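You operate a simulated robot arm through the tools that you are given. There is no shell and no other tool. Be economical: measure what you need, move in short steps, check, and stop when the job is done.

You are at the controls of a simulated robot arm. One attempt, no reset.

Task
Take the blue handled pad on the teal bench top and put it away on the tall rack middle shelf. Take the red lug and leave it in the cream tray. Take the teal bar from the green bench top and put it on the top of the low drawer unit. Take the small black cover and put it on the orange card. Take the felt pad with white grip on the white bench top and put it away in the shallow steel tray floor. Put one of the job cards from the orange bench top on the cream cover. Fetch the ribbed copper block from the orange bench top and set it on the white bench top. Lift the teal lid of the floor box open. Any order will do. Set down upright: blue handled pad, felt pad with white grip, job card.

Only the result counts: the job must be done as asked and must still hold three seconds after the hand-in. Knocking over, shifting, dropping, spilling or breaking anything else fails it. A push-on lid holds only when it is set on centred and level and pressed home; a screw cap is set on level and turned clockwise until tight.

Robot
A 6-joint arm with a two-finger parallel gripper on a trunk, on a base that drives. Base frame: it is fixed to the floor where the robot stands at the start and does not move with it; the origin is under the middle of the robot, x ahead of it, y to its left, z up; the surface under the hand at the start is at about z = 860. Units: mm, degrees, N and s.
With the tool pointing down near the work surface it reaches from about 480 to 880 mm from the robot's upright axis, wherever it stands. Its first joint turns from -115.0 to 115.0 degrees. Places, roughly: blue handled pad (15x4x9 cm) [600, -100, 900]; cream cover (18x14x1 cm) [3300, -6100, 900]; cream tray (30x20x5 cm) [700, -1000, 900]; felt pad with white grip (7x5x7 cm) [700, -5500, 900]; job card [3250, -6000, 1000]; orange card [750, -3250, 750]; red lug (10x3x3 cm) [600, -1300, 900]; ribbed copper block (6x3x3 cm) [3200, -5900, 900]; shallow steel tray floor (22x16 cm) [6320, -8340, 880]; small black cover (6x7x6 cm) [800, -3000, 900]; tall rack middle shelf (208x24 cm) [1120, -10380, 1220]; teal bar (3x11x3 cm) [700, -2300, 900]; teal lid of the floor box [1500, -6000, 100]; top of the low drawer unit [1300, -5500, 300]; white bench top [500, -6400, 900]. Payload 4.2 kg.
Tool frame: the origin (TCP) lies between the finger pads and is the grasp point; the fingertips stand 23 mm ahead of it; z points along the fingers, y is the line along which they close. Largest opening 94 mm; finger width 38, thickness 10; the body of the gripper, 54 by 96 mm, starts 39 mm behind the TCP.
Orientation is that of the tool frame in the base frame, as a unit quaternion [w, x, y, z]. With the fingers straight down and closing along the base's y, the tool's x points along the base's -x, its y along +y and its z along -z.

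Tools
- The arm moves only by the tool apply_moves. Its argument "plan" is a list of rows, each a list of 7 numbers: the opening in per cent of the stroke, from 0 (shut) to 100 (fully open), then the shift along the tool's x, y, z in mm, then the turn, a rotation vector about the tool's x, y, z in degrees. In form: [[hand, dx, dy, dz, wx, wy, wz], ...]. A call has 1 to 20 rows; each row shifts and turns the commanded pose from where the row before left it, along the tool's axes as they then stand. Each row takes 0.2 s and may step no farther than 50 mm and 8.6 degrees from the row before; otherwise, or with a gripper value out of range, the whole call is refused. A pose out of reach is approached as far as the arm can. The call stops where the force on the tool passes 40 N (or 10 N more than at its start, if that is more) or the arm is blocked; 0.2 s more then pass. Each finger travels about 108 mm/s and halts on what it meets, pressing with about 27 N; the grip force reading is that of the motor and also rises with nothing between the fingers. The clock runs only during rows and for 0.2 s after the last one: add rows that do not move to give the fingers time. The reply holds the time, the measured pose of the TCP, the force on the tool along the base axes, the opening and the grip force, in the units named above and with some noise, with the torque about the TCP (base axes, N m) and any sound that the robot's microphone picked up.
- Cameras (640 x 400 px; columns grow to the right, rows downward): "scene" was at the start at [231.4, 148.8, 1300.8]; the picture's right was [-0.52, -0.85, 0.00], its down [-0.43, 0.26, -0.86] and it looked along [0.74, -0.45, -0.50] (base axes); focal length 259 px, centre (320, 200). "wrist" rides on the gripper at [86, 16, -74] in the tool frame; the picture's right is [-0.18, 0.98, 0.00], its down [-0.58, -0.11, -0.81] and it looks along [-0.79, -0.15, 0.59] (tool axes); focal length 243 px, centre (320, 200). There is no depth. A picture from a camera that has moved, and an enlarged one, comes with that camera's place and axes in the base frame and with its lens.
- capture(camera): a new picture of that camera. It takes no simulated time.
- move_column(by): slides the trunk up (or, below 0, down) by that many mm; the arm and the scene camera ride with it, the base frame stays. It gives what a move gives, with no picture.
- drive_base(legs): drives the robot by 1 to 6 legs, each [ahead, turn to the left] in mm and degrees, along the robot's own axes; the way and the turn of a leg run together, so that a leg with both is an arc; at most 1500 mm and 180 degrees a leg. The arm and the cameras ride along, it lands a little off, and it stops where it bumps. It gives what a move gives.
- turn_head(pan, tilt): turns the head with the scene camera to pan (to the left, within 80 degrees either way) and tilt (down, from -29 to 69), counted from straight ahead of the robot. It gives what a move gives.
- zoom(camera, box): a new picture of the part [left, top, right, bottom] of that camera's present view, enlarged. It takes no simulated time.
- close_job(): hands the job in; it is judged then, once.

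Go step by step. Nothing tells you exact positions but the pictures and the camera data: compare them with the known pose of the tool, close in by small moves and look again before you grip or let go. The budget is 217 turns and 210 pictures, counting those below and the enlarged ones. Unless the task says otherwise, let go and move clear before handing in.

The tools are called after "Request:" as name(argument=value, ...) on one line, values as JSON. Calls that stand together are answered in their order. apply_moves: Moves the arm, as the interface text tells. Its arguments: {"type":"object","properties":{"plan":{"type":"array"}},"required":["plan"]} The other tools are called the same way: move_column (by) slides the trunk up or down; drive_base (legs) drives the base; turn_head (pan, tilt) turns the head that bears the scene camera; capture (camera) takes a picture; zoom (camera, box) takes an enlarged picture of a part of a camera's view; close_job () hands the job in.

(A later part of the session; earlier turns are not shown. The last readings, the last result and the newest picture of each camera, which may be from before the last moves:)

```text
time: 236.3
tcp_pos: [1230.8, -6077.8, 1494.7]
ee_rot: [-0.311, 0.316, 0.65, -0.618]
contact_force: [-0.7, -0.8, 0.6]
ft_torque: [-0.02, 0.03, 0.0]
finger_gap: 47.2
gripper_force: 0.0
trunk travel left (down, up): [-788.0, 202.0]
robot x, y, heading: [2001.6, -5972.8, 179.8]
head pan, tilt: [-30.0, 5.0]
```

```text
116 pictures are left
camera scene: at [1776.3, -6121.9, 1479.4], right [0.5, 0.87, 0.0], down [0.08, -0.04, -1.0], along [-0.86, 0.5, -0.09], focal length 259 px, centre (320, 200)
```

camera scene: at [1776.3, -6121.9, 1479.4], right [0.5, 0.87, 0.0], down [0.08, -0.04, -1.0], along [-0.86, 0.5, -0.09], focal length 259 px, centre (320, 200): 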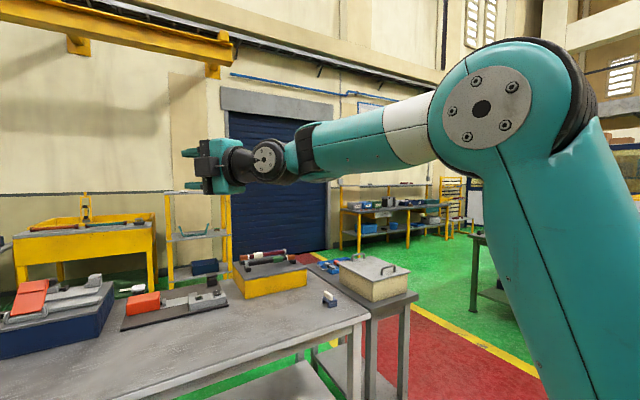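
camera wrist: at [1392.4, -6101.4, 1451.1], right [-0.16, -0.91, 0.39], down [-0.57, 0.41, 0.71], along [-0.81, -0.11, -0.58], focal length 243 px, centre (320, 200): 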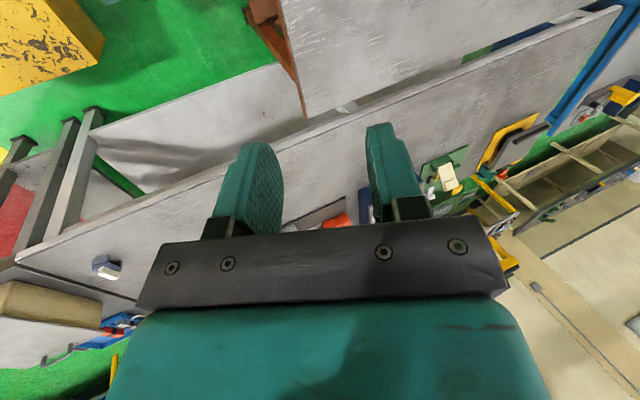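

The elbow is up and everything is reachable. I finish the outward swing and then pitch the hand down.

Request:
apply_moves(plan=[[50, 13, 0, -1, 0, 4.2, 0], [50, 13, 0, -1, 0, 4.2, 0], [50, 13, 0, -1, 0, 4.2, 0], [50, 13, 0, -1, 0, 4.2, 0], [50, 13, 0, -1, 0, 4.2, 0], [50, 13, 0, -1, 0, 4.2, 0], [50, 13, 0, -1, 0, 4.2, 0], [50, 13, 0, -1, 0, 4.2, 0], [50, 13, 0, -1, 0, 4.2, 0]])

Request:
apply_moves(plan=[[50, 0, 13, -1, -4.2, 0, 0], [50, 0, 13, -1, -4.2, 0, 0], [50, 0, 13, -1, -4.2, 0, 0], [50, 0, 13, -1, -4.2, 0, 0], [50, 0, 13, -1, -4.2, 0, 0], [50, 0, 13, -1, -4.2, 0, 0], [50, 0, 13, -1, -4.2, 0, 0], [50, 0, 13, -1, -4.2, 0, 0], [50, 0, 13, -1, -4.2, 0, 0], [50, 0, 13, -1, -4.2, 0, 0]])

Request:
capture(camera="scene")

```text
time: 238.3
tcp_pos: [1199.2, -5967.0, 1497.1]
ee_rot: [-0.505, 0.499, 0.513, -0.483]
contact_force: [-0.4, 0.0, -0.5]
ft_torque: [-0.02, 0.03, 0.02]
finger_gap: 47.0
gripper_force: 0.0
trunk travel left (down, up): [-788.0, 202.0]
robot x, y, heading: [2006.8, -5975.3, 179.7]
head pan, tilt: [-30.0, 5.0]
```

```text
time: 240.5
tcp_pos: [1252.9, -5963.5, 1382.0]
ee_rot: [-0.291, 0.647, 0.653, -0.266]
contact_force: [0.5, 0.1, 1.2]
ft_torque: [0.01, 0.0, 0.01]
finger_gap: 46.8
gripper_force: 0.1
trunk travel left (down, up): [-788.0, 202.0]
robot x, y, heading: [2004.6, -5975.2, 179.8]
head pan, tilt: [-30.0, 5.0]
```

```text
115 pictures are left
camera scene: at [1776.3, -6121.9, 1479.4], right [0.5, 0.87, 0.0], down [0.08, -0.04, -1.0], along [-0.86, 0.5, -0.09], focal length 259 px, centre (320, 200)
```

scene: 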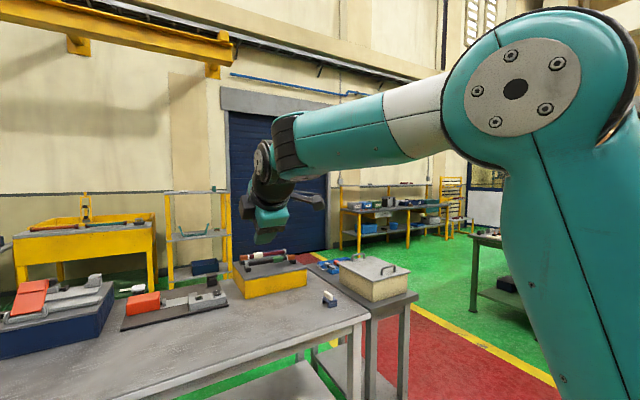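

Request:
apply_moves(plan=[[50, 0, 13, -1, -4.2, 0, 0], [50, 0, 13, -1, -4.2, 0, 0], [50, 0, 13, -1, -4.2, 0, 0], [50, 0, 13, -1, -4.2, 0, 0], [50, 0, 13, -1, -4.2, 0, 0], [50, 0, 13, -1, -4.2, 0, 0], [50, 0, 13, -1, -4.2, 0, 0], [50, 0, 13, -1, -4.2, 0, 0], [50, 0, 13, -1, -4.2, 0, 0], [50, 0, 13, -1, -4.2, 0, 0], [50, 0, 13, -1, -4.2, 0, 0]])

Request:
apply_moves(plan=[[50, 0, 0, 0, 0, 0, 8.2], [50, 0, 0, 0, 0, 0, 8.2], [50, 0, 0, 0, 0, 0, 8.2], [50, 0, 0, 0, 0, 0, 8.2], [50, 0, 0, 0, 0, 0, 8.2], [50, 0, 0, 0, 0, 0, 8.2], [50, 0, 0, 0, 0, 0, 8.2], [50, 0, 0, 0, 0, 0, 8.2], [50, 0, 0, 0, 0, 0, 8.2], [50, 0, 0, 0, 0, 0, 8.2], [50, 0, 0, 0, 0, 0, 8.2]])

Request:
turn_head(pan=-60, tilt=30)

Request:
capture(camera="scene")

```text
time: 242.9
tcp_pos: [1384.5, -5963.0, 1331.9]
ee_rot: [-0.014, 0.709, 0.705, 0.012]
contact_force: [-0.5, -0.5, -0.1]
ft_torque: [-0.01, -0.02, -0.02]
finger_gap: 47.2
gripper_force: 0.0
trunk travel left (down, up): [-788.0, 202.0]
robot x, y, heading: [2007.1, -5977.9, 179.8]
head pan, tilt: [-30.0, 5.0]
```

```text
time: 245.3
tcp_pos: [1383.3, -5961.5, 1332.3]
ee_rot: [-0.018, 1.0, -0.005, -0.003]
contact_force: [-0.5, 0.2, 0.7]
ft_torque: [-0.01, -0.03, -0.01]
finger_gap: 47.1
gripper_force: 0.0
trunk travel left (down, up): [-788.0, 202.0]
robot x, y, heading: [2003.7, -5976.5, 179.9]
head pan, tilt: [-30.0, 5.0]
```

```text
time: 246.3
tcp_pos: [1382.4, -5962.3, 1331.2]
ee_rot: [-0.018, 1.0, -0.003, -0.002]
contact_force: [0.5, 0.5, 0.2]
ft_torque: [-0.02, 0.02, 0.03]
finger_gap: 46.8
gripper_force: 0.0
trunk travel left (down, up): [-788.0, 202.0]
robot x, y, heading: [2006.2, -5971.5, 179.9]
head pan, tilt: [-60.0, 30.0]
```

```text
114 pictures are left
camera scene: at [1810.6, -6089.6, 1439.0], right [0.87, 0.5, 0.0], down [0.25, -0.43, -0.87], along [-0.43, 0.75, -0.5], focal length 259 px, centre (320, 200)
```

scene: 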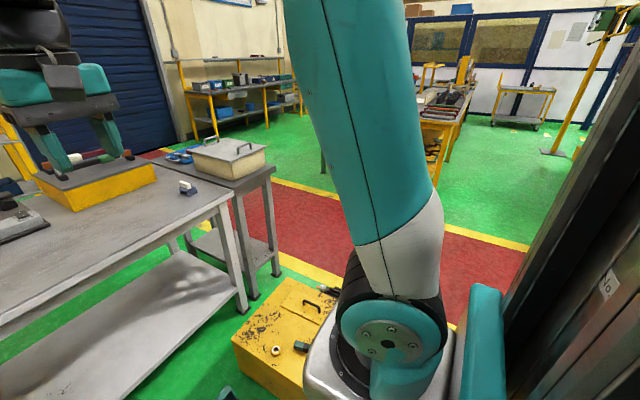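

The arm is back in its normal posture. I level the hand, back away from the open box and turn to face the red-legged table to the east.

Request:
apply_moves(plan=[[50, 0, 0, 0, -2, 0, 0]])

Request:
drive_base(legs=[[-150, 0], [0, -180]])

Request:
turn_head(pan=0, tilt=30)

Request:
capture(camera="scene")

```text
time: 246.7
tcp_pos: [1382.4, -5962.4, 1331.9]
ee_rot: [-0.001, 1.0, -0.003, -0.003]
contact_force: [0.0, -0.5, 0.6]
ft_torque: [0.0, -0.01, 0.01]
finger_gap: 47.2
gripper_force: 0.2
trunk travel left (down, up): [-788.0, 202.0]
robot x, y, heading: [2006.1, -5973.7, 179.8]
head pan, tilt: [-60.0, 30.0]
```

```text
time: 255.5
tcp_pos: [2777.2, -5999.2, 1332.1]
ee_rot: [0.002, 0.014, 1.0, -0.001]
contact_force: [0.2, 0.4, 1.0]
ft_torque: [0.02, 0.0, -0.04]
finger_gap: 46.9
gripper_force: 0.0
trunk travel left (down, up): [-788.0, 202.0]
robot x, y, heading: [2154.1, -5974.1, -1.3]
head pan, tilt: [-60.0, 30.0]
```

```text
time: 256.8
tcp_pos: [2777.1, -5999.4, 1332.8]
ee_rot: [0.003, 0.015, 1.0, -0.001]
contact_force: [0.3, 0.4, -0.2]
ft_torque: [0.02, 0.03, -0.01]
finger_gap: 47.1
gripper_force: 0.1
trunk travel left (down, up): [-788.0, 202.0]
robot x, y, heading: [2152.7, -5972.4, -1.4]
head pan, tilt: [0.0, 30.0]
```

```text
113 pictures are left
camera scene: at [2404.3, -5783.8, 1439.0], right [-0.02, -1.0, 0.0], down [-0.5, 0.01, -0.87], along [0.87, -0.02, -0.5], focal length 259 px, centre (320, 200)
```

scene: 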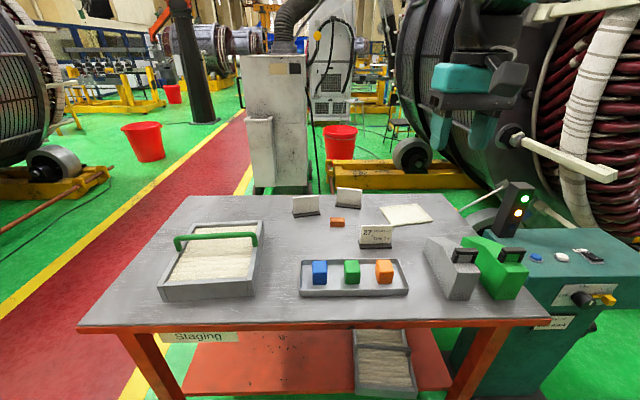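

The table shows three standing job cards, a small copper-coloured block and the cream cover. I zoom in.

Request:
zoom(camera="scene", box=[280, 175, 440, 275])

```text
4.00 times, centred on (360, 225) of scene
camera zoom: at [2404.3, -5783.8, 1439.0], right [-0.02, -1.0, 0.0], down [-0.5, 0.01, -0.87], along [0.87, -0.02, -0.5], focal length 1037 px, centre (160, 100)
```

zoom: 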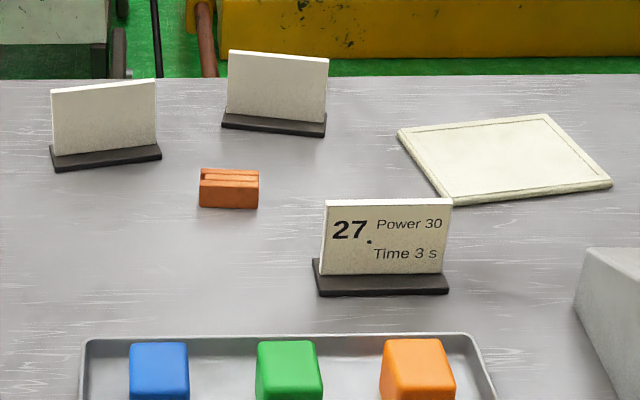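

The nearest card ("27") has its base at about (3094,-5987), parallel to y; the cover is at (3269,-6149) and the copper block at (3205,-5867). I drive in and turn the hand to close along x.

Request:
drive_base(legs=[[285, 0]])

Request:
apply_moves(plan=[[90, 0, 0, 0, 0, 0, 8.5], [90, 0, 0, 0, 0, 0, 8.5], [90, 0, 0, 0, 0, 0, 8.5], [90, 0, 0, 0, 0, 0, 8.5], [90, 0, 0, 0, 0, 0, 8.5], [90, 0, 0, 0, 0, 0, 8.5], [90, 0, 0, 0, 0, 0, 8.5], [90, 0, 0, 0, 0, 0, 8.5], [90, 0, 0, 0, 0, 0, 8.5], [90, 0, 0, 0, 0, 0, 8.5], [90, 0, 0, 0, 0, 0, 3.3]])

Request:
capture(camera="scene")

Request:
capture(camera="wrist")

```text
time: 258.7
tcp_pos: [3060.5, -6006.1, 1332.1]
ee_rot: [0.003, 0.016, 1.0, -0.001]
contact_force: [0.1, 0.4, 0.3]
ft_torque: [-0.02, -0.02, -0.02]
finger_gap: 47.1
gripper_force: 0.1
trunk travel left (down, up): [-788.0, 202.0]
robot x, y, heading: [2438.8, -5979.4, -1.3]
head pan, tilt: [0.0, 30.0]
```

```text
time: 261.1
tcp_pos: [3061.8, -6006.1, 1332.8]
ee_rot: [0.002, 0.707, 0.707, 0.002]
contact_force: [-0.3, 0.3, 0.1]
ft_torque: [0.0, 0.03, 0.01]
finger_gap: 84.8
gripper_force: 0.1
trunk travel left (down, up): [-788.0, 202.0]
robot x, y, heading: [2441.8, -5980.0, -1.2]
head pan, tilt: [0.0, 30.0]
```

```text
111 pictures are left
camera scene: at [2688.5, -5790.1, 1439.0], right [-0.02, -1.0, 0.0], down [-0.5, 0.01, -0.87], along [0.87, -0.02, -0.5], focal length 259 px, centre (320, 200)
```

scene: 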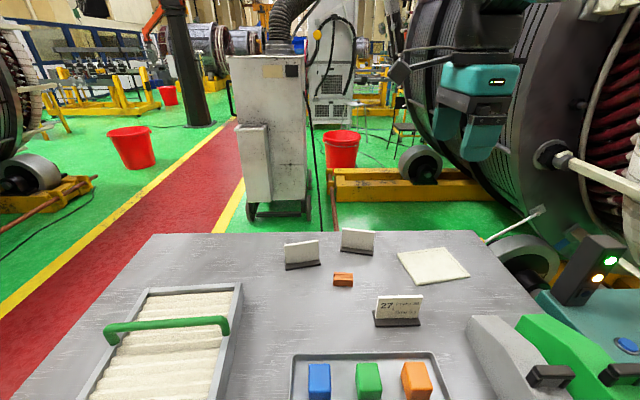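

```text
110 pictures are left
camera wrist: at [3077.7, -5918.3, 1405.8], right [0.98, -0.19, 0.0], down [-0.11, -0.58, 0.81], along [-0.15, -0.79, -0.59], focal length 243 px, centre (320, 200)
```

wrist: 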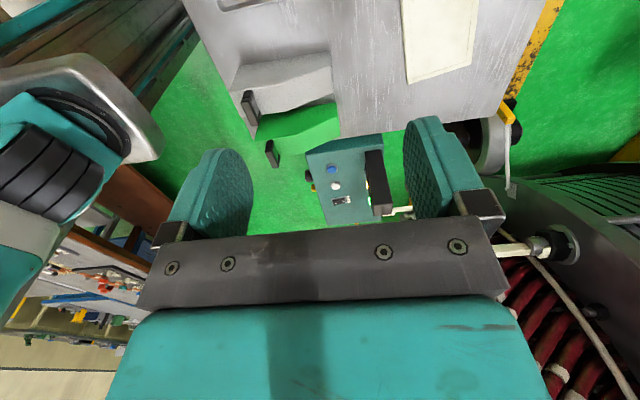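

Request:
apply_moves(plan=[[90, 18, 36, 20, 0, 0, 0], [90, 0, 0, 45, 0, 0, 0], [90, 0, 0, 45, 0, 0, 0], [90, 0, 0, 45, 0, 0, 0], [90, 0, 0, 45, 0, 0, 0], [90, 0, 0, 45, 0, 0, 0], [90, 0, 0, 45, 0, 0, 0], [90, 0, 0, 30, 0, 0, 0]])

Request:
capture(camera="scene")

Request:
capture(camera="wrist")

```text
time: 262.9
tcp_pos: [3098.9, -5987.3, 1011.4]
ee_rot: [0.002, 0.707, 0.708, 0.001]
contact_force: [-0.2, -0.2, 0.4]
ft_torque: [0.0, 0.0, -0.03]
finger_gap: 84.8
gripper_force: 0.1
trunk travel left (down, up): [-788.0, 202.0]
robot x, y, heading: [2439.5, -5979.6, -1.1]
head pan, tilt: [0.0, 30.0]
```

```text
109 pictures are left
camera scene: at [2688.1, -5790.2, 1439.1], right [-0.02, -1.0, 0.0], down [-0.5, 0.01, -0.87], along [0.87, -0.02, -0.5], focal length 259 px, centre (320, 200)
```

scene: 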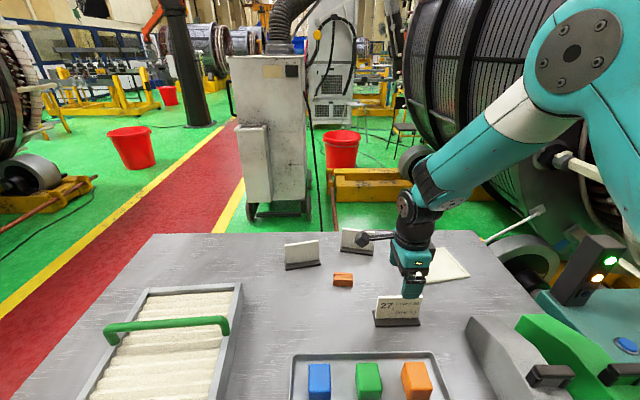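

```text
108 pictures are left
camera wrist: at [3114.9, -5899.8, 1085.9], right [0.98, -0.18, 0.01], down [-0.11, -0.58, 0.81], along [-0.15, -0.79, -0.59], focal length 243 px, centre (320, 200)
```

wrist: 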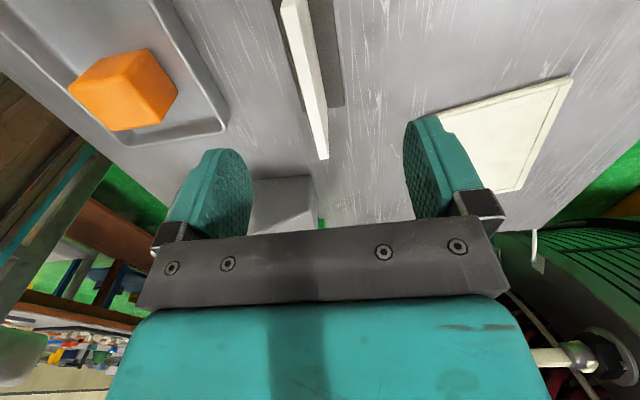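

The card's top edge lies at x≈3093. I shift 6 mm, descend to about 22 mm below its top edge and close.

Request:
apply_moves(plan=[[90, -1, -6, 30, 0, 0, 0], [90, 0, 0, 40, 0, 0, 0], [90, 0, 0, 23, 0, 0, 0], [50, 0, 0, 0, 0, 0, 0], [0, 0, 0, 0, 0, 0, 0], [0, 0, 0, 0, 0, 0, 0], [0, 0, 0, 0, 0, 0, 0], [0, 0, 0, 0, 0, 0, 0]])

Request:
capture(camera="wrist")

```text
time: 264.7
tcp_pos: [3092.3, -5987.9, 919.2]
ee_rot: [0.002, 0.708, 0.707, 0.002]
contact_force: [0.5, 0.0, 1.1]
ft_torque: [0.0, 0.0, -0.03]
finger_gap: 7.8
gripper_force: 26.7
trunk travel left (down, up): [-788.0, 202.0]
robot x, y, heading: [2436.5, -5985.8, -1.4]
head pan, tilt: [0.0, 30.0]
```

```text
107 pictures are left
camera wrist: at [3108.9, -5901.8, 992.5], right [0.98, -0.18, 0.0], down [-0.11, -0.58, 0.81], along [-0.15, -0.79, -0.59], focal length 243 px, centre (320, 200)
```

wrist: 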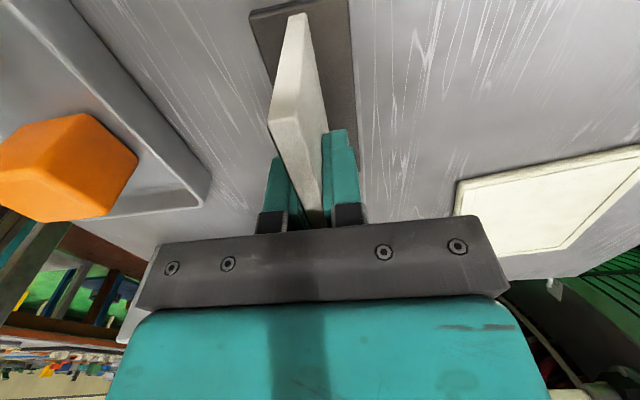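

Gripped. I lift it and carry it to above the cream cover.

Request:
apply_moves(plan=[[0, 0, 0, -4, 0, 0, 0], [0, 0, 0, -10, 0, 0, 0], [0, 0, 0, -20, 0, 0, 0], [0, 0, 0, -25, 0, 0, 0], [0, 0, 0, -20, 0, 0, 0], [0, -15, 15, 0, 0, 0, 0], [0, -22, 23, 0, 0, 0, 0], [0, -22, 23, 0, 0, 0, 0], [0, -22, 23, 0, 0, 0, 0], [0, -22, 23, 0, 0, 0, 0], [0, -22, 23, 0, 0, 0, 0], [0, -22, 23, 0, 0, 0, 0]])

Request:
capture(camera="scene")

Request:
capture(camera="wrist")

```text
time: 267.3
tcp_pos: [3246.4, -6136.5, 998.7]
ee_rot: [0.002, 0.707, 0.707, 0.001]
contact_force: [-0.2, 0.1, 0.8]
ft_torque: [0.0, 0.01, 0.0]
finger_gap: 7.7
gripper_force: 26.9
trunk travel left (down, up): [-788.0, 202.0]
robot x, y, heading: [2441.4, -5980.2, -1.3]
head pan, tilt: [0.0, 30.0]
```

```text
106 pictures are left
camera scene: at [2688.2, -5789.9, 1439.0], right [-0.02, -1.0, 0.0], down [-0.5, 0.01, -0.87], along [0.87, -0.02, -0.5], focal length 259 px, centre (320, 200)
```

scene: 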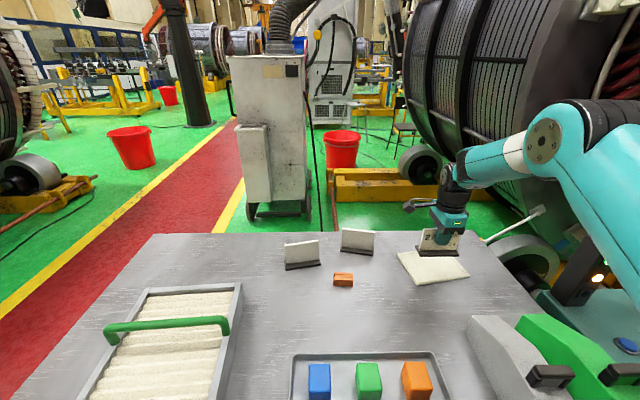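

```text
105 pictures are left
camera wrist: at [3262.5, -6049.5, 1072.6], right [0.98, -0.18, 0.01], down [-0.11, -0.58, 0.81], along [-0.15, -0.79, -0.59], focal length 243 px, centre (320, 200)
```

wrist: 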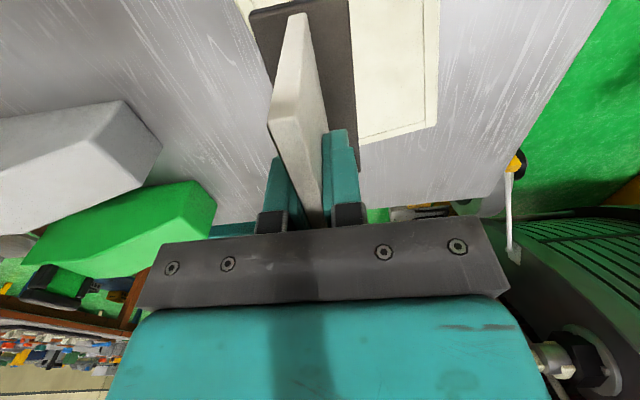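

The cover's centre is about (3272,-6149). I shift a little further onto it and lower towards contact.

Request:
apply_moves(plan=[[0, -9, 14, 0, 0, 0, 0], [0, 0, 0, 25, 0, 0, 0], [0, 0, 0, 25, 0, 0, 0], [0, 0, 0, 12, 0, 0, 0], [0, 0, 0, 3, 0, 0, 0]])

Request:
capture(camera="wrist")

Request:
zoom(camera="scene", box=[380, 210, 490, 300])

```text
time: 268.5
tcp_pos: [3259.8, -6146.1, 933.1]
ee_rot: [0.003, 0.707, 0.707, 0.0]
contact_force: [-0.4, 0.8, -0.8]
ft_torque: [-0.01, 0.0, -0.02]
finger_gap: 7.5
gripper_force: 26.4
trunk travel left (down, up): [-788.0, 202.0]
robot x, y, heading: [2438.7, -5981.7, -1.2]
head pan, tilt: [0.0, 30.0]
```

```text
104 pictures are left
camera wrist: at [3276.6, -6058.3, 1007.6], right [0.98, -0.18, 0.01], down [-0.11, -0.58, 0.81], along [-0.15, -0.79, -0.59], focal length 243 px, centre (320, 200)
```

wrist: 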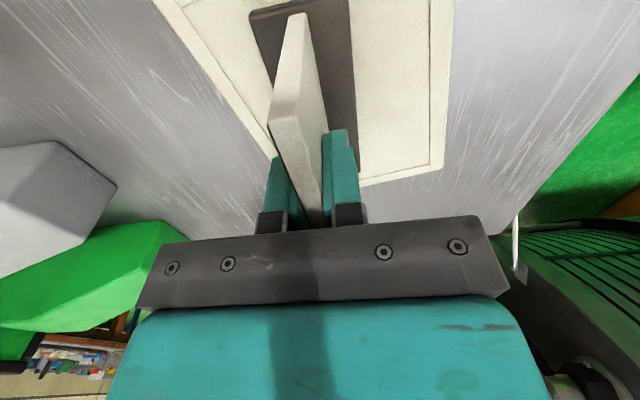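

```text
4.44 times, centred on (435, 255) of scene
camera zoom: at [2688.5, -5790.2, 1439.0], right [-0.02, -1.0, 0.0], down [-0.5, 0.01, -0.87], along [0.87, -0.02, -0.5], focal length 1152 px, centre (-191, -44)
```

zoom: 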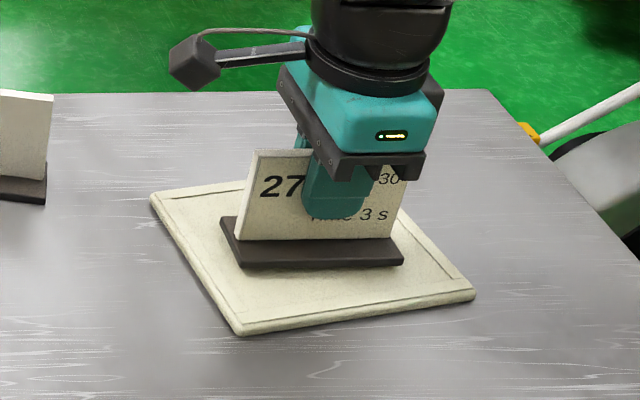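

Well placed over the cover. I lower in small steps until it touches.

Request:
apply_moves(plan=[[0, 0, 0, 2, 0, 0, 0], [0, 0, 0, 1.5, 0, 0, 0], [0, 0, 0, 1.5, 0, 0, 0]])

```text
time: 269.3
tcp_pos: [3259.9, -6145.8, 928.7]
ee_rot: [0.003, 0.707, 0.707, 0.001]
contact_force: [0.1, -0.6, -0.7]
ft_torque: [0.02, -0.02, 0.04]
finger_gap: 7.6
gripper_force: 27.6
trunk travel left (down, up): [-788.0, 202.0]
robot x, y, heading: [2440.0, -5980.7, -1.1]
head pan, tilt: [0.0, 30.0]
```

Request:
apply_moves(plan=[[0, 0, 0, 1.2, 0, 0, 0], [0, 0, 0, 1.2, 0, 0, 0], [0, 0, 0, 1, 0, 0, 0]])

```text
time: 270.1
tcp_pos: [3260.1, -6145.7, 927.9]
ee_rot: [0.005, 0.707, 0.707, 0.002]
contact_force: [-3.0, -0.5, 19.4]
ft_torque: [0.07, 0.39, 0.0]
finger_gap: 7.7
gripper_force: 27.0
trunk travel left (down, up): [-788.0, 202.0]
robot x, y, heading: [2437.0, -5981.3, -1.4]
head pan, tilt: [0.0, 30.0]
```

Request:
apply_moves(plan=[[0, 0, 0, -2, 0, 0, 0], [15, 0, 0, 0, 0, 0, 0], [30, 0, 0, 0, 0, 0, 0], [45, 0, 0, 0, 0, 0, 0], [45, 0, 0, -15, 0, 0, 0], [45, 0, 0, -30, 0, 0, 0], [45, 0, 0, -45, 0, 0, 0], [45, 0, 0, -45, 0, 0, 0]])

Request:
zoom(camera="scene", box=[280, 200, 500, 340])

```text
time: 271.9
tcp_pos: [3259.2, -6144.7, 1063.6]
ee_rot: [0.002, 0.707, 0.707, 0.0]
contact_force: [0.3, 1.1, 0.3]
ft_torque: [-0.01, 0.02, 0.0]
finger_gap: 42.2
gripper_force: 0.1
trunk travel left (down, up): [-788.0, 202.0]
robot x, y, heading: [2437.3, -5978.0, -1.5]
head pan, tilt: [0.0, 30.0]
```

```text
2.86 times, centred on (390, 270) of scene
camera zoom: at [2688.9, -5790.2, 1438.9], right [-0.02, -1.0, 0.0], down [-0.5, 0.01, -0.87], along [0.87, -0.02, -0.5], focal length 741 px, centre (120, 0)
```

zoom: 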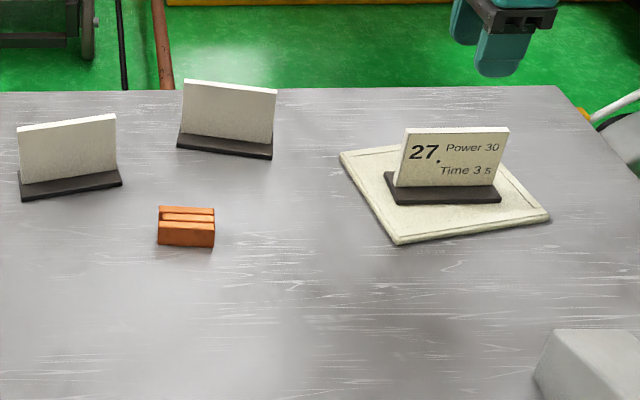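

The card stands upright on the cover. The copper block is at (3220,-5869); I move over it with a 4° yaw correction.

Request:
apply_moves(plan=[[90, 46, -6.5, 0, 0, 0, 4], [90, 46, -6.5, 0, 0, 0, 0], [90, 46, -6.5, 0, 0, 0, 0], [90, 46, -6.5, 0, 0, 0, 0], [90, 46, -6.5, 0, 0, 0, 0], [90, 46, -6.5, 0, 0, 0, 0], [90, 0, 0, 40, 0, 0, 0], [90, 0, 0, 40, 0, 0, 0]])

Request:
capture(camera="wrist")

Request:
capture(camera="scene")

```text
time: 273.7
tcp_pos: [3238.6, -5867.2, 983.6]
ee_rot: [0.002, 0.731, 0.682, 0.001]
contact_force: [0.0, 0.7, -0.1]
ft_torque: [0.02, 0.0, -0.01]
finger_gap: 84.5
gripper_force: 0.0
trunk travel left (down, up): [-788.0, 202.0]
robot x, y, heading: [2437.6, -5981.1, -1.1]
head pan, tilt: [0.0, 30.0]
```

```text
101 pictures are left
camera wrist: at [3260.0, -5780.8, 1056.3], right [0.97, -0.25, 0.01], down [-0.15, -0.57, 0.81], along [-0.2, -0.78, -0.59], focal length 243 px, centre (320, 200)
```

wrist: 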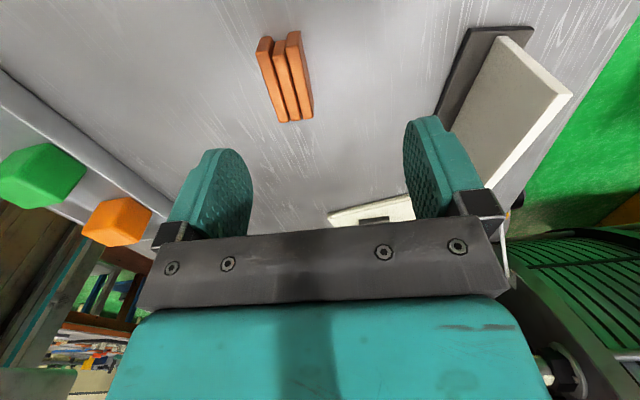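

```text
100 pictures are left
camera scene: at [2688.0, -5790.1, 1439.1], right [-0.02, -1.0, 0.0], down [-0.5, 0.01, -0.87], along [0.87, -0.02, -0.5], focal length 259 px, centre (320, 200)
```

scene: 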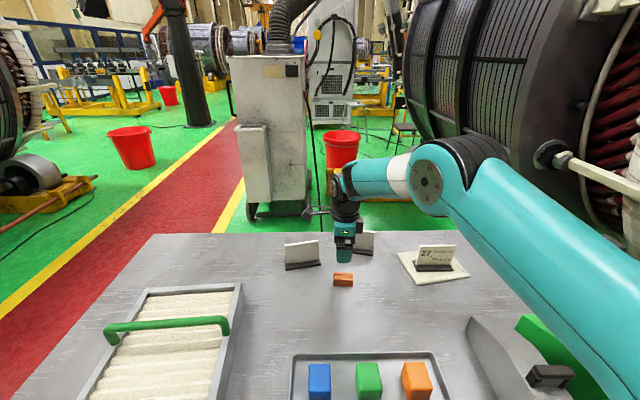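

Request:
apply_moves(plan=[[90, 4.4, -23, 20, 0, 0, 0], [90, 0, 0, 30, 0, 0, 4]])

Request:
capture(camera="wrist")

```text
time: 274.3
tcp_pos: [3215.4, -5861.2, 934.7]
ee_rot: [0.003, 0.755, 0.655, 0.001]
contact_force: [-0.4, 0.0, 0.1]
ft_torque: [0.0, 0.03, -0.04]
finger_gap: 84.8
gripper_force: 0.0
trunk travel left (down, up): [-788.0, 202.0]
robot x, y, heading: [2440.0, -5978.8, -1.3]
head pan, tilt: [0.0, 30.0]
```

```text
99 pictures are left
camera wrist: at [3242.7, -5777.8, 1007.1], right [0.95, -0.32, 0.01], down [-0.19, -0.56, 0.81], along [-0.25, -0.77, -0.59], focal length 243 px, centre (320, 200)
```

wrist: 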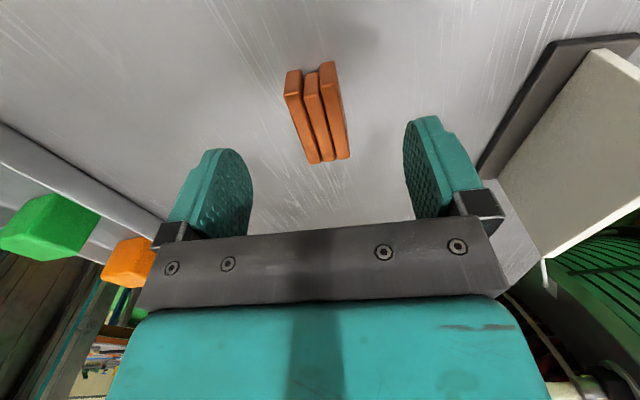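

Request:
apply_moves(plan=[[90, 3, 1, 30, 0, 0, 0], [90, 0, 0, 20, 0, 0, 0], [50, 0, 0, 0, 0, 0, 0], [0, 0, 0, 0, 0, 0, 0], [0, 0, 0, 0, 0, 0, 0], [0, 0, 0, 0, 0, 0, 0], [0, 0, 0, 0, 0, 0, 0], [0, 0, 0, -3, 0, 0, 0], [0, 0, 0, -5, 0, 0, 0], [0, 0, 0, -10, 0, 0, 0], [0, 0, 0, -15, 0, 0, 0], [0, 0, 0, -20, 0, 0, 0], [0, 0, 0, -25, 0, 0, 0], [0, 0, 0, -25, 0, 0, 0]])

Request:
capture(camera="wrist")

```text
time: 277.3
tcp_pos: [3216.8, -5857.4, 984.6]
ee_rot: [0.002, 0.755, 0.656, 0.002]
contact_force: [0.0, -0.2, -3.6]
ft_torque: [0.01, 0.0, 0.01]
finger_gap: 30.0
gripper_force: 27.0
trunk travel left (down, up): [-788.0, 202.0]
robot x, y, heading: [2438.3, -5979.4, -1.4]
head pan, tilt: [0.0, 30.0]
```

```text
98 pictures are left
camera wrist: at [3244.3, -5774.0, 1058.4], right [0.95, -0.32, 0.0], down [-0.19, -0.56, 0.81], along [-0.25, -0.77, -0.59], focal length 243 px, centre (320, 200)
```

wrist: 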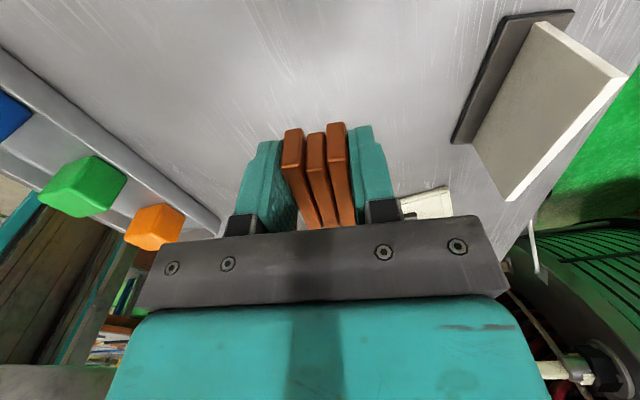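

The block is held. I raise and retract it, then drive round by the crossing corridor to the aisle side of the white bench.

Request:
apply_moves(plan=[[0, 0, 0, -30, 0, 0, 0], [0, 0, 0, -35, 0, 0, 0], [0, 0, 0, -35, 0, 0, 0], [0, 0, 0, -35, 0, 0, 0], [0, 0, 0, -35, 0, 0, 0], [0, 0, 0, -35, 0, 0, 0], [0, 0, 0, -35, 0, 0, 0], [0, 0, 0, -35, 0, 0, 0], [0, -8, -25, 0, 0, 0, 0], [0, -8, -25, 0, 0, 0, 0], [0, -8, -25, 0, 0, 0, 0], [0, -8, -25, 0, 0, 0, 0], [0, -8, -25, 0, 0, 0, 0], [0, -8, -25, 0, 0, 0, 0]])

Request:
drive_base(legs=[[-330, 0], [0, 91.3], [1500, 0], [310, 0], [0, 90], [1500, 0]])

```text
time: 280.3
tcp_pos: [3059.1, -5885.4, 1258.8]
ee_rot: [0.002, 0.754, 0.657, 0.001]
contact_force: [1.3, 0.5, -3.3]
ft_torque: [0.02, 0.02, -0.01]
finger_gap: 29.7
gripper_force: 27.4
trunk travel left (down, up): [-788.0, 202.0]
robot x, y, heading: [2436.9, -5981.1, -1.1]
head pan, tilt: [0.0, 30.0]
```

```text
time: 305.9
tcp_pos: [5.9, -4198.0, 1258.7]
ee_rot: [-0.001, -0.653, 0.757, 0.003]
contact_force: [0.3, -0.9, -3.1]
ft_torque: [-0.04, 0.0, -0.01]
finger_gap: 29.5
gripper_force: 27.1
trunk travel left (down, up): [-788.0, 202.0]
robot x, y, heading: [628.1, -4106.8, 178.3]
head pan, tilt: [0.0, 30.0]
```

Request:
drive_base(legs=[[978, 0], [0, 91.7], [1420, 0], [0, 90]])

Request:
turn_head(pan=-5, tilt=28)

Request:
capture(camera="scene")

```text
time: 325.4
tcp_pos: [255.5, -5395.6, 1259.2]
ee_rot: [0.003, 0.751, 0.66, 0.001]
contact_force: [0.3, 0.2, -3.4]
ft_torque: [0.03, -0.03, 0.02]
finger_gap: 30.0
gripper_force: 27.2
trunk travel left (down, up): [-788.0, 202.0]
robot x, y, heading: [-358.4, -5496.8, -0.9]
head pan, tilt: [0.0, 30.0]
```

```text
time: 326.0
tcp_pos: [256.4, -5396.8, 1259.7]
ee_rot: [0.003, 0.751, 0.66, 0.001]
contact_force: [0.7, 0.1, -2.4]
ft_torque: [-0.01, -0.03, -0.01]
finger_gap: 29.8
gripper_force: 26.7
trunk travel left (down, up): [-788.0, 202.0]
robot x, y, heading: [-359.8, -5498.9, -0.5]
head pan, tilt: [-5.0, 28.0]
```

```text
97 pictures are left
camera scene: at [-114.7, -5313.6, 1442.1], right [-0.1, -1.0, 0.0], down [-0.47, 0.05, -0.88], along [0.88, -0.09, -0.47], focal length 259 px, centre (320, 200)
```

scene: 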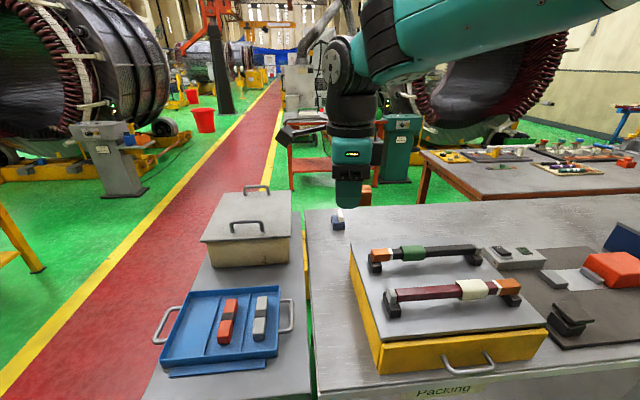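

I see the white bench with a yellow box, and the felt pad behind its left corner. I zoom to judge the free space.

Request:
zoom(camera="scene", box=[300, 180, 540, 330])

Request:
zoom(camera="scene", box=[310, 195, 374, 235])

```text
2.67 times, centred on (420, 255) of scene
camera zoom: at [-114.7, -5313.6, 1442.1], right [-0.1, -1.0, 0.0], down [-0.47, 0.05, -0.88], along [0.88, -0.09, -0.47], focal length 692 px, centre (53, 53)
```

zoom: 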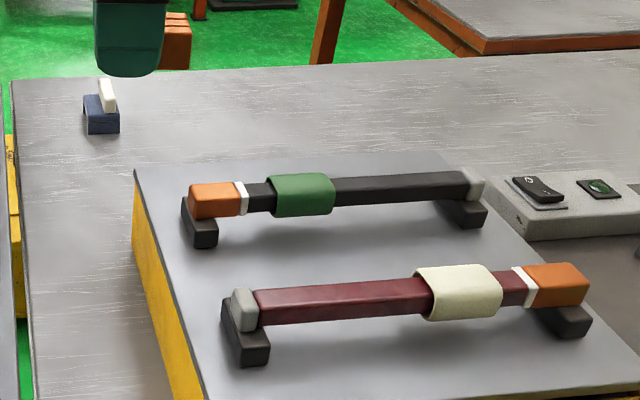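

```text
10.00 times, centred on (342, 215) of scene
camera zoom: at [-114.7, -5313.6, 1442.1], right [-0.1, -1.0, 0.0], down [-0.47, 0.05, -0.88], along [0.88, -0.09, -0.47], focal length 2593 px, centre (100, 50)
```

zoom: 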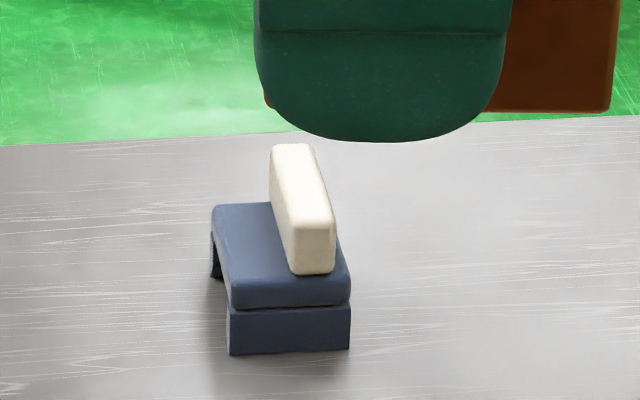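

The felt pad is at (715,-5471) with its grip thin along y. There is a free strip behind the yellow box, so I'll set the copper block at about (690,-5700).

Request:
drive_base(legs=[[265, 0]])

```text
time: 327.8
tcp_pos: [493.0, -5398.7, 1259.0]
ee_rot: [0.003, 0.751, 0.661, 0.001]
contact_force: [-0.2, 0.1, -2.7]
ft_torque: [0.01, 0.04, 0.01]
finger_gap: 29.7
gripper_force: 26.6
trunk travel left (down, up): [-788.0, 202.0]
robot x, y, heading: [-127.3, -5505.1, -0.3]
head pan, tilt: [-5.0, 28.0]
stopped in leg 1: the robot was blocked; the commanded pose is now the measured one
```

The base stops at x=-127; reach is still fine. I move above (640,-5680) and look.

Request:
apply_moves(plan=[[0, -32.5, 22.7, 0, 0, 0, 0], [0, -32.5, 22.7, 0, 0, 0, 0], [0, -32.5, 22.7, 0, 0, 0, 0], [0, -32.5, 22.7, 0, 0, 0, 0], [0, -32.5, 22.7, 0, 0, 0, 0], [0, -32.5, 22.7, 0, 0, 0, 0], [0, -32.5, 22.7, 0, 0, 0, 0], [0, -32.5, 22.7, 0, 0, 0, 0], [0, 0, 0, 30, 0, 0, 0], [0, 0, 0, 40, 0, 0, 0], [0, 0, 0, 40, 0, 0, 0], [0, 0, 0, 40, 0, 0, 0], [0, 0, 0, 40, 0, 0, 0], [0, 0, 0, 30, 0, 0, 0]])

Request:
capture(camera="scene")

Request:
capture(camera="wrist")

```text
time: 330.8
tcp_pos: [640.0, -5679.3, 1039.7]
ee_rot: [0.003, 0.75, 0.661, 0.001]
contact_force: [-0.2, -0.5, -2.9]
ft_torque: [0.02, -0.02, 0.01]
finger_gap: 29.7
gripper_force: 27.0
trunk travel left (down, up): [-788.0, 202.0]
robot x, y, heading: [-124.0, -5501.3, -0.3]
head pan, tilt: [-5.0, 28.0]
```

```text
94 pictures are left
camera scene: at [119.9, -5318.2, 1442.2], right [-0.09, -1.0, 0.0], down [-0.47, 0.04, -0.88], along [0.88, -0.08, -0.47], focal length 259 px, centre (320, 200)
```

scene: 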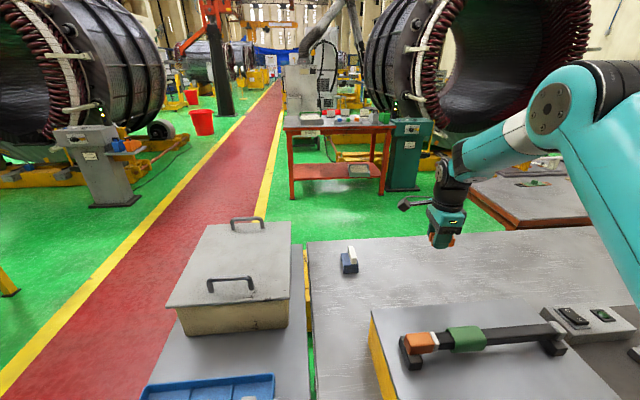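

```text
93 pictures are left
camera wrist: at [667.6, -5594.8, 1113.9], right [0.95, -0.31, 0.01], down [-0.18, -0.56, 0.81], along [-0.24, -0.77, -0.59], focal length 243 px, centre (320, 200)
```

wrist: 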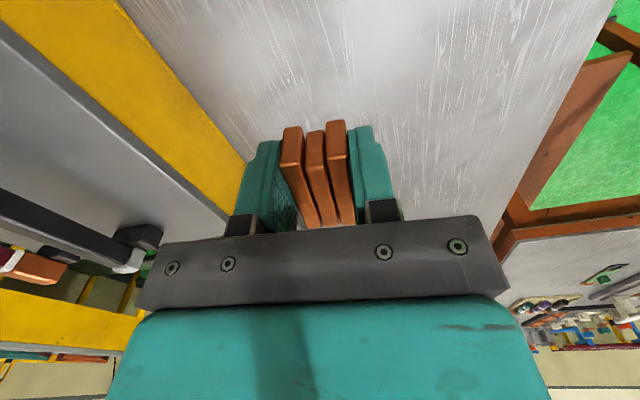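

Clear spot. I lower to contact and release.

Request:
apply_moves(plan=[[0, 0, 0, 35, 0, 0, 0], [0, 0, 0, 40, 0, 0, 0], [0, 0, 0, 40, 0, 0, 0], [0, 0, 0, 25, 0, 0, 0], [0, 0, 0, 8, 0, 0, 0], [0, 0, 0, 3, 0, 0, 0], [0, 0, 0, 1.5, 0, 0, 0], [0, 0, 0, 1.5, 0, 0, 0]])

```text
time: 332.6
tcp_pos: [640.6, -5680.5, 885.8]
ee_rot: [0.002, 0.75, 0.661, 0.0]
contact_force: [0.6, 0.0, -2.8]
ft_torque: [0.03, -0.01, -0.01]
finger_gap: 29.8
gripper_force: 27.3
trunk travel left (down, up): [-788.0, 202.0]
robot x, y, heading: [-129.8, -5505.4, -0.3]
head pan, tilt: [-5.0, 28.0]
```

Request:
apply_moves(plan=[[0, 0, 0, 1, 0, 0, 0], [0, 0, 0, 1, 0, 0, 0], [0, 0, 0, 1, 0, 0, 0]])

```text
time: 333.4
tcp_pos: [641.7, -5680.4, 883.9]
ee_rot: [0.003, 0.75, 0.661, 0.002]
contact_force: [0.6, 0.0, -2.7]
ft_torque: [0.07, -0.04, -0.02]
finger_gap: 29.6
gripper_force: 26.8
trunk travel left (down, up): [-788.0, 202.0]
robot x, y, heading: [-125.7, -5503.4, -0.3]
head pan, tilt: [-5.0, 28.0]
```

Request:
apply_moves(plan=[[0, 0, 0, 1, 0, 0, 0], [30, 0, 0, 0, 0, 0, 0], [60, 0, 0, 0, 0, 0, 0], [70, 0, 0, 0, 0, 0, 0], [70, 0, 0, -20, 0, 0, 0], [70, 0, 0, -40, 0, 0, 0], [70, 0, 0, -45, 0, 0, 0], [70, 0, 0, -45, 0, 0, 0], [70, 0, 0, -45, 0, 0, 0], [70, 0, 0, -45, 0, 0, 0]])

Request:
capture(camera="scene")

```text
time: 335.6
tcp_pos: [639.4, -5681.6, 1122.7]
ee_rot: [0.002, 0.75, 0.662, 0.0]
contact_force: [0.0, 0.0, 0.3]
ft_torque: [-0.02, 0.04, 0.01]
finger_gap: 65.5
gripper_force: 0.2
trunk travel left (down, up): [-788.0, 202.0]
robot x, y, heading: [-128.4, -5502.8, -0.5]
head pan, tilt: [-5.0, 28.0]
```

```text
92 pictures are left
camera scene: at [120.5, -5318.4, 1442.0], right [-0.09, -1.0, 0.0], down [-0.47, 0.04, -0.88], along [0.88, -0.08, -0.47], focal length 259 px, centre (320, 200)
```

scene: 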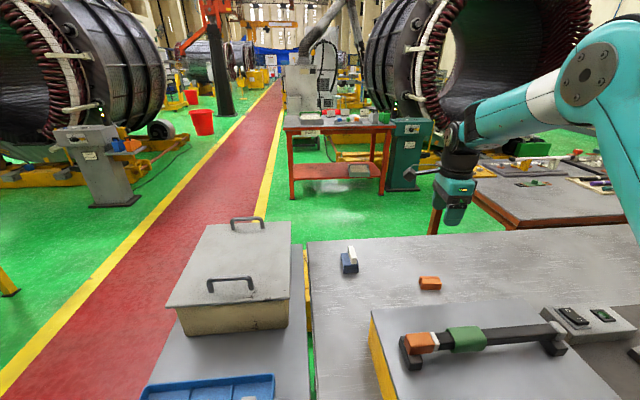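

The copper block rests on the white bench. Next I zoom in on the felt pad and turn the hand to close along y.

Request:
zoom(camera="scene", box=[325, 233, 373, 283])

Request:
apply_moves(plan=[[80, 0, 0, -5, 0, 0, -8.1], [80, 0, 0, -5, 0, 0, -8.1], [80, 0, 0, 0, 0, 0, -8.1], [80, 0, 0, 0, 0, 0, -8.1], [80, 0, 0, 0, 0, 0, -8.1], [80, 0, 0, 0, 0, 0, -8.1], [80, 0, 0, 0, 0, 0, -8.1], [80, 0, 0, 0, 0, 0, -8.1], [80, 0, 0, 0, 0, 0, -8.1], [80, 0, 0, 0, 0, 0, -8.1], [80, 0, 0, 0, 0, 0, -8.1], [80, 0, 0, 0, 0, 0, -8.1]])

```text
8.00 times, centred on (349, 258) of scene
camera zoom: at [120.5, -5318.4, 1442.0], right [-0.09, -1.0, 0.0], down [-0.47, 0.04, -0.88], along [0.88, -0.08, -0.47], focal length 2074 px, centre (88, -264)
```

zoom: 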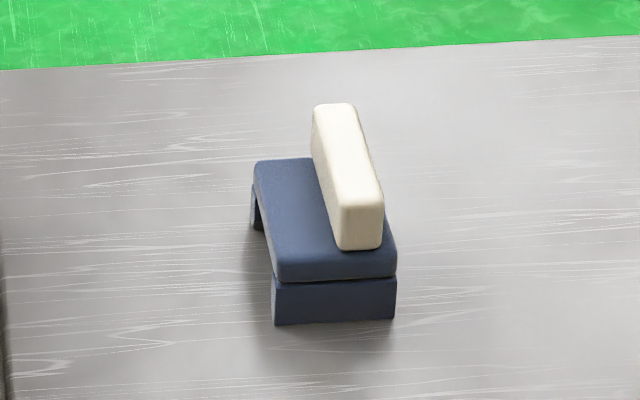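

```text
time: 338.2
tcp_pos: [641.5, -5679.9, 1132.1]
ee_rot: [0.003, 0.0, 1.0, -0.002]
contact_force: [-0.1, 0.0, 0.2]
ft_torque: [-0.04, -0.03, 0.02]
finger_gap: 75.3
gripper_force: 0.0
trunk travel left (down, up): [-788.0, 202.0]
robot x, y, heading: [-126.6, -5502.8, -0.4]
head pan, tilt: [-5.0, 28.0]
```

The grip's centre is at (732,-5474), 15 mm thick; I'll grab it a bit nearer, at x≈716, to stay in reach. First I lower the trunk so the shoulder is level with the wrist, then approach.

Request:
move_column(by=-90)

Request:
apply_moves(plan=[[80, 0, 41, 0, 0, 0, 0], [80, 0, 41, 0, 0, 0, 0], [80, 0, 41, 0, 0, 0, 0], [80, 0, 41, 0, 0, 0, 0], [80, 0, 42, 0, 0, 0, 0], [80, -25, 0, 10, 0, 0, 0], [80, -25, 0, 10, 0, 0, 0], [80, -25, 0, 10, 0, 0, 0]])

Request:
capture(camera="wrist")

```text
time: 339.5
tcp_pos: [639.0, -5679.2, 1059.8]
ee_rot: [0.004, 0.0, 1.0, -0.001]
contact_force: [-0.5, 0.1, -0.2]
ft_torque: [-0.01, -0.03, 0.02]
finger_gap: 75.1
gripper_force: 0.0
trunk travel left (down, up): [-698.0, 292.0]
robot x, y, heading: [-127.7, -5505.6, -0.4]
head pan, tilt: [-5.0, 28.0]
```

```text
time: 341.3
tcp_pos: [715.6, -5474.5, 1028.5]
ee_rot: [0.003, 0.001, 1.0, -0.001]
contact_force: [0.5, 0.5, 0.1]
ft_torque: [-0.04, -0.03, -0.01]
finger_gap: 75.0
gripper_force: 0.0
trunk travel left (down, up): [-698.0, 292.0]
robot x, y, heading: [-123.8, -5504.7, -0.3]
head pan, tilt: [-5.0, 28.0]
```

```text
90 pictures are left
camera wrist: at [628.4, -5457.3, 1102.0], right [0.18, 0.98, 0.0], down [0.58, -0.11, 0.81], along [0.8, -0.15, -0.59], focal length 243 px, centre (320, 200)
```

wrist: 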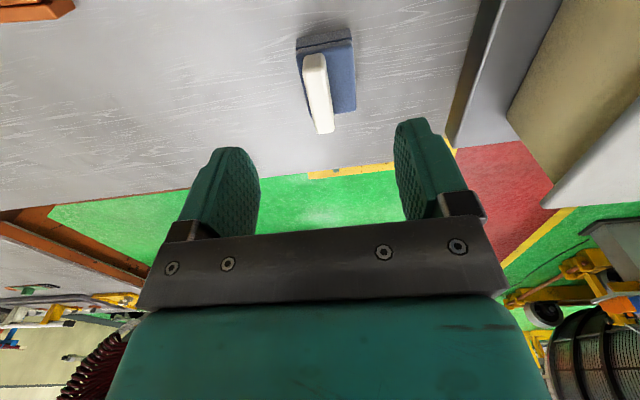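

Request:
apply_moves(plan=[[60, 0, -2, 40, 0, 0, 0], [60, 0, 0, 40, 0, 0, 0], [60, 0, 0, 23, 0, 0, 0]])

Request:
capture(camera="wrist")

Request:
zoom(camera="scene", box=[300, 180, 428, 260])

```text
time: 342.1
tcp_pos: [714.8, -5475.7, 926.3]
ee_rot: [0.003, 0.0, 1.0, -0.001]
contact_force: [1.2, -1.3, -0.7]
ft_torque: [0.0, -0.02, 0.0]
finger_gap: 56.2
gripper_force: 0.1
trunk travel left (down, up): [-698.0, 292.0]
robot x, y, heading: [-128.0, -5505.2, -0.5]
head pan, tilt: [-5.0, 28.0]
```

```text
89 pictures are left
camera wrist: at [628.8, -5459.1, 998.7], right [0.18, 0.98, 0.0], down [0.58, -0.11, 0.81], along [0.8, -0.15, -0.59], focal length 243 px, centre (320, 200)
```

wrist: 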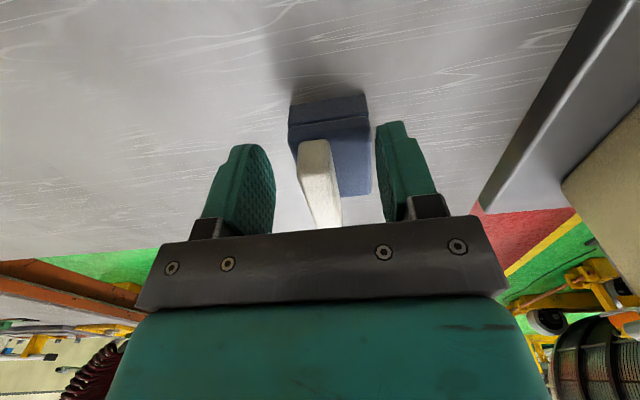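

```text
5.00 times, centred on (364, 220) of scene
camera zoom: at [119.0, -5318.2, 1369.0], right [-0.09, -1.0, 0.0], down [-0.47, 0.04, -0.88], along [0.88, -0.08, -0.47], focal length 1296 px, centre (100, 100)
```

zoom: 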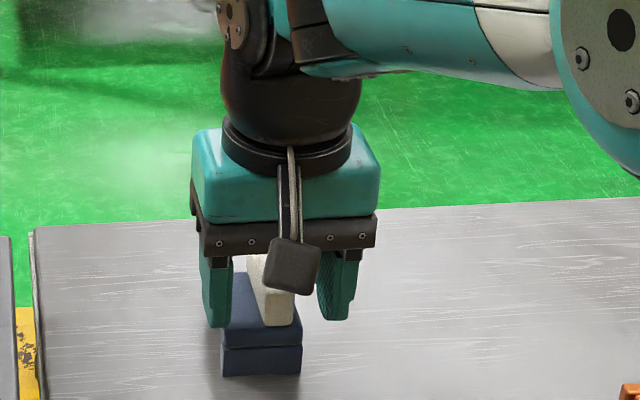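

The fingertips are just above the pad body. I close on the grip and lift slowly.

Request:
apply_moves(plan=[[30, 0, 0, 0, 0, 0, 0], [0, 0, 0, 0, 0, 0, 0], [0, 0, 0, 0, 0, 0, 0], [0, 0, 0, 0, 0, 0, 0], [0, 0, 0, 0, 0, 0, 0], [0, 0, 0, -3, 0, 0, 0], [0, 0, 0, -6, 0, 0, 0], [0, 0, 0, -10, 0, 0, 0], [0, 5, 0, -15, 0, 0, 0]])

Request:
capture(camera="wrist")

Request:
zoom(camera="scene", box=[300, 180, 428, 260])

```text
time: 344.1
tcp_pos: [709.6, -5476.6, 959.6]
ee_rot: [0.002, 0.001, 1.0, -0.001]
contact_force: [-1.0, -0.9, -0.8]
ft_torque: [0.02, 0.04, 0.02]
finger_gap: 17.5
gripper_force: 27.3
trunk travel left (down, up): [-698.0, 292.0]
robot x, y, heading: [-126.7, -5504.1, -0.1]
head pan, tilt: [-5.0, 28.0]
```

```text
87 pictures are left
camera wrist: at [623.6, -5458.9, 1032.0], right [0.18, 0.98, 0.0], down [0.58, -0.11, 0.81], along [0.8, -0.15, -0.59], focal length 243 px, centre (320, 200)
```

wrist: 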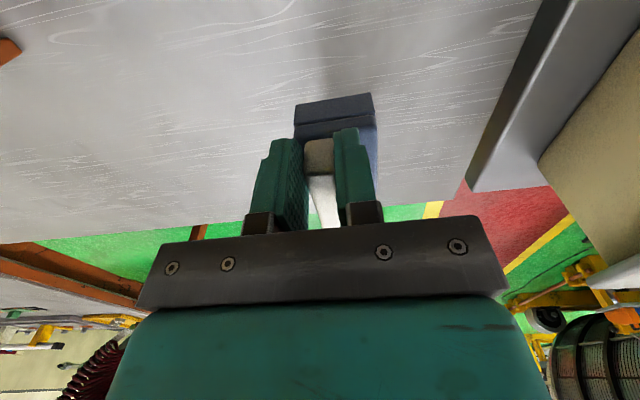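

```text
5.00 times, centred on (364, 220) of scene
camera zoom: at [118.8, -5318.1, 1368.9], right [-0.09, -1.0, 0.0], down [-0.47, 0.04, -0.88], along [0.88, -0.08, -0.47], focal length 1296 px, centre (100, 100)
```

zoom: 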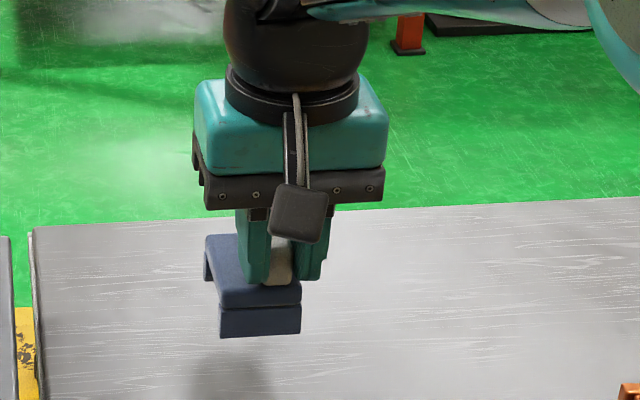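

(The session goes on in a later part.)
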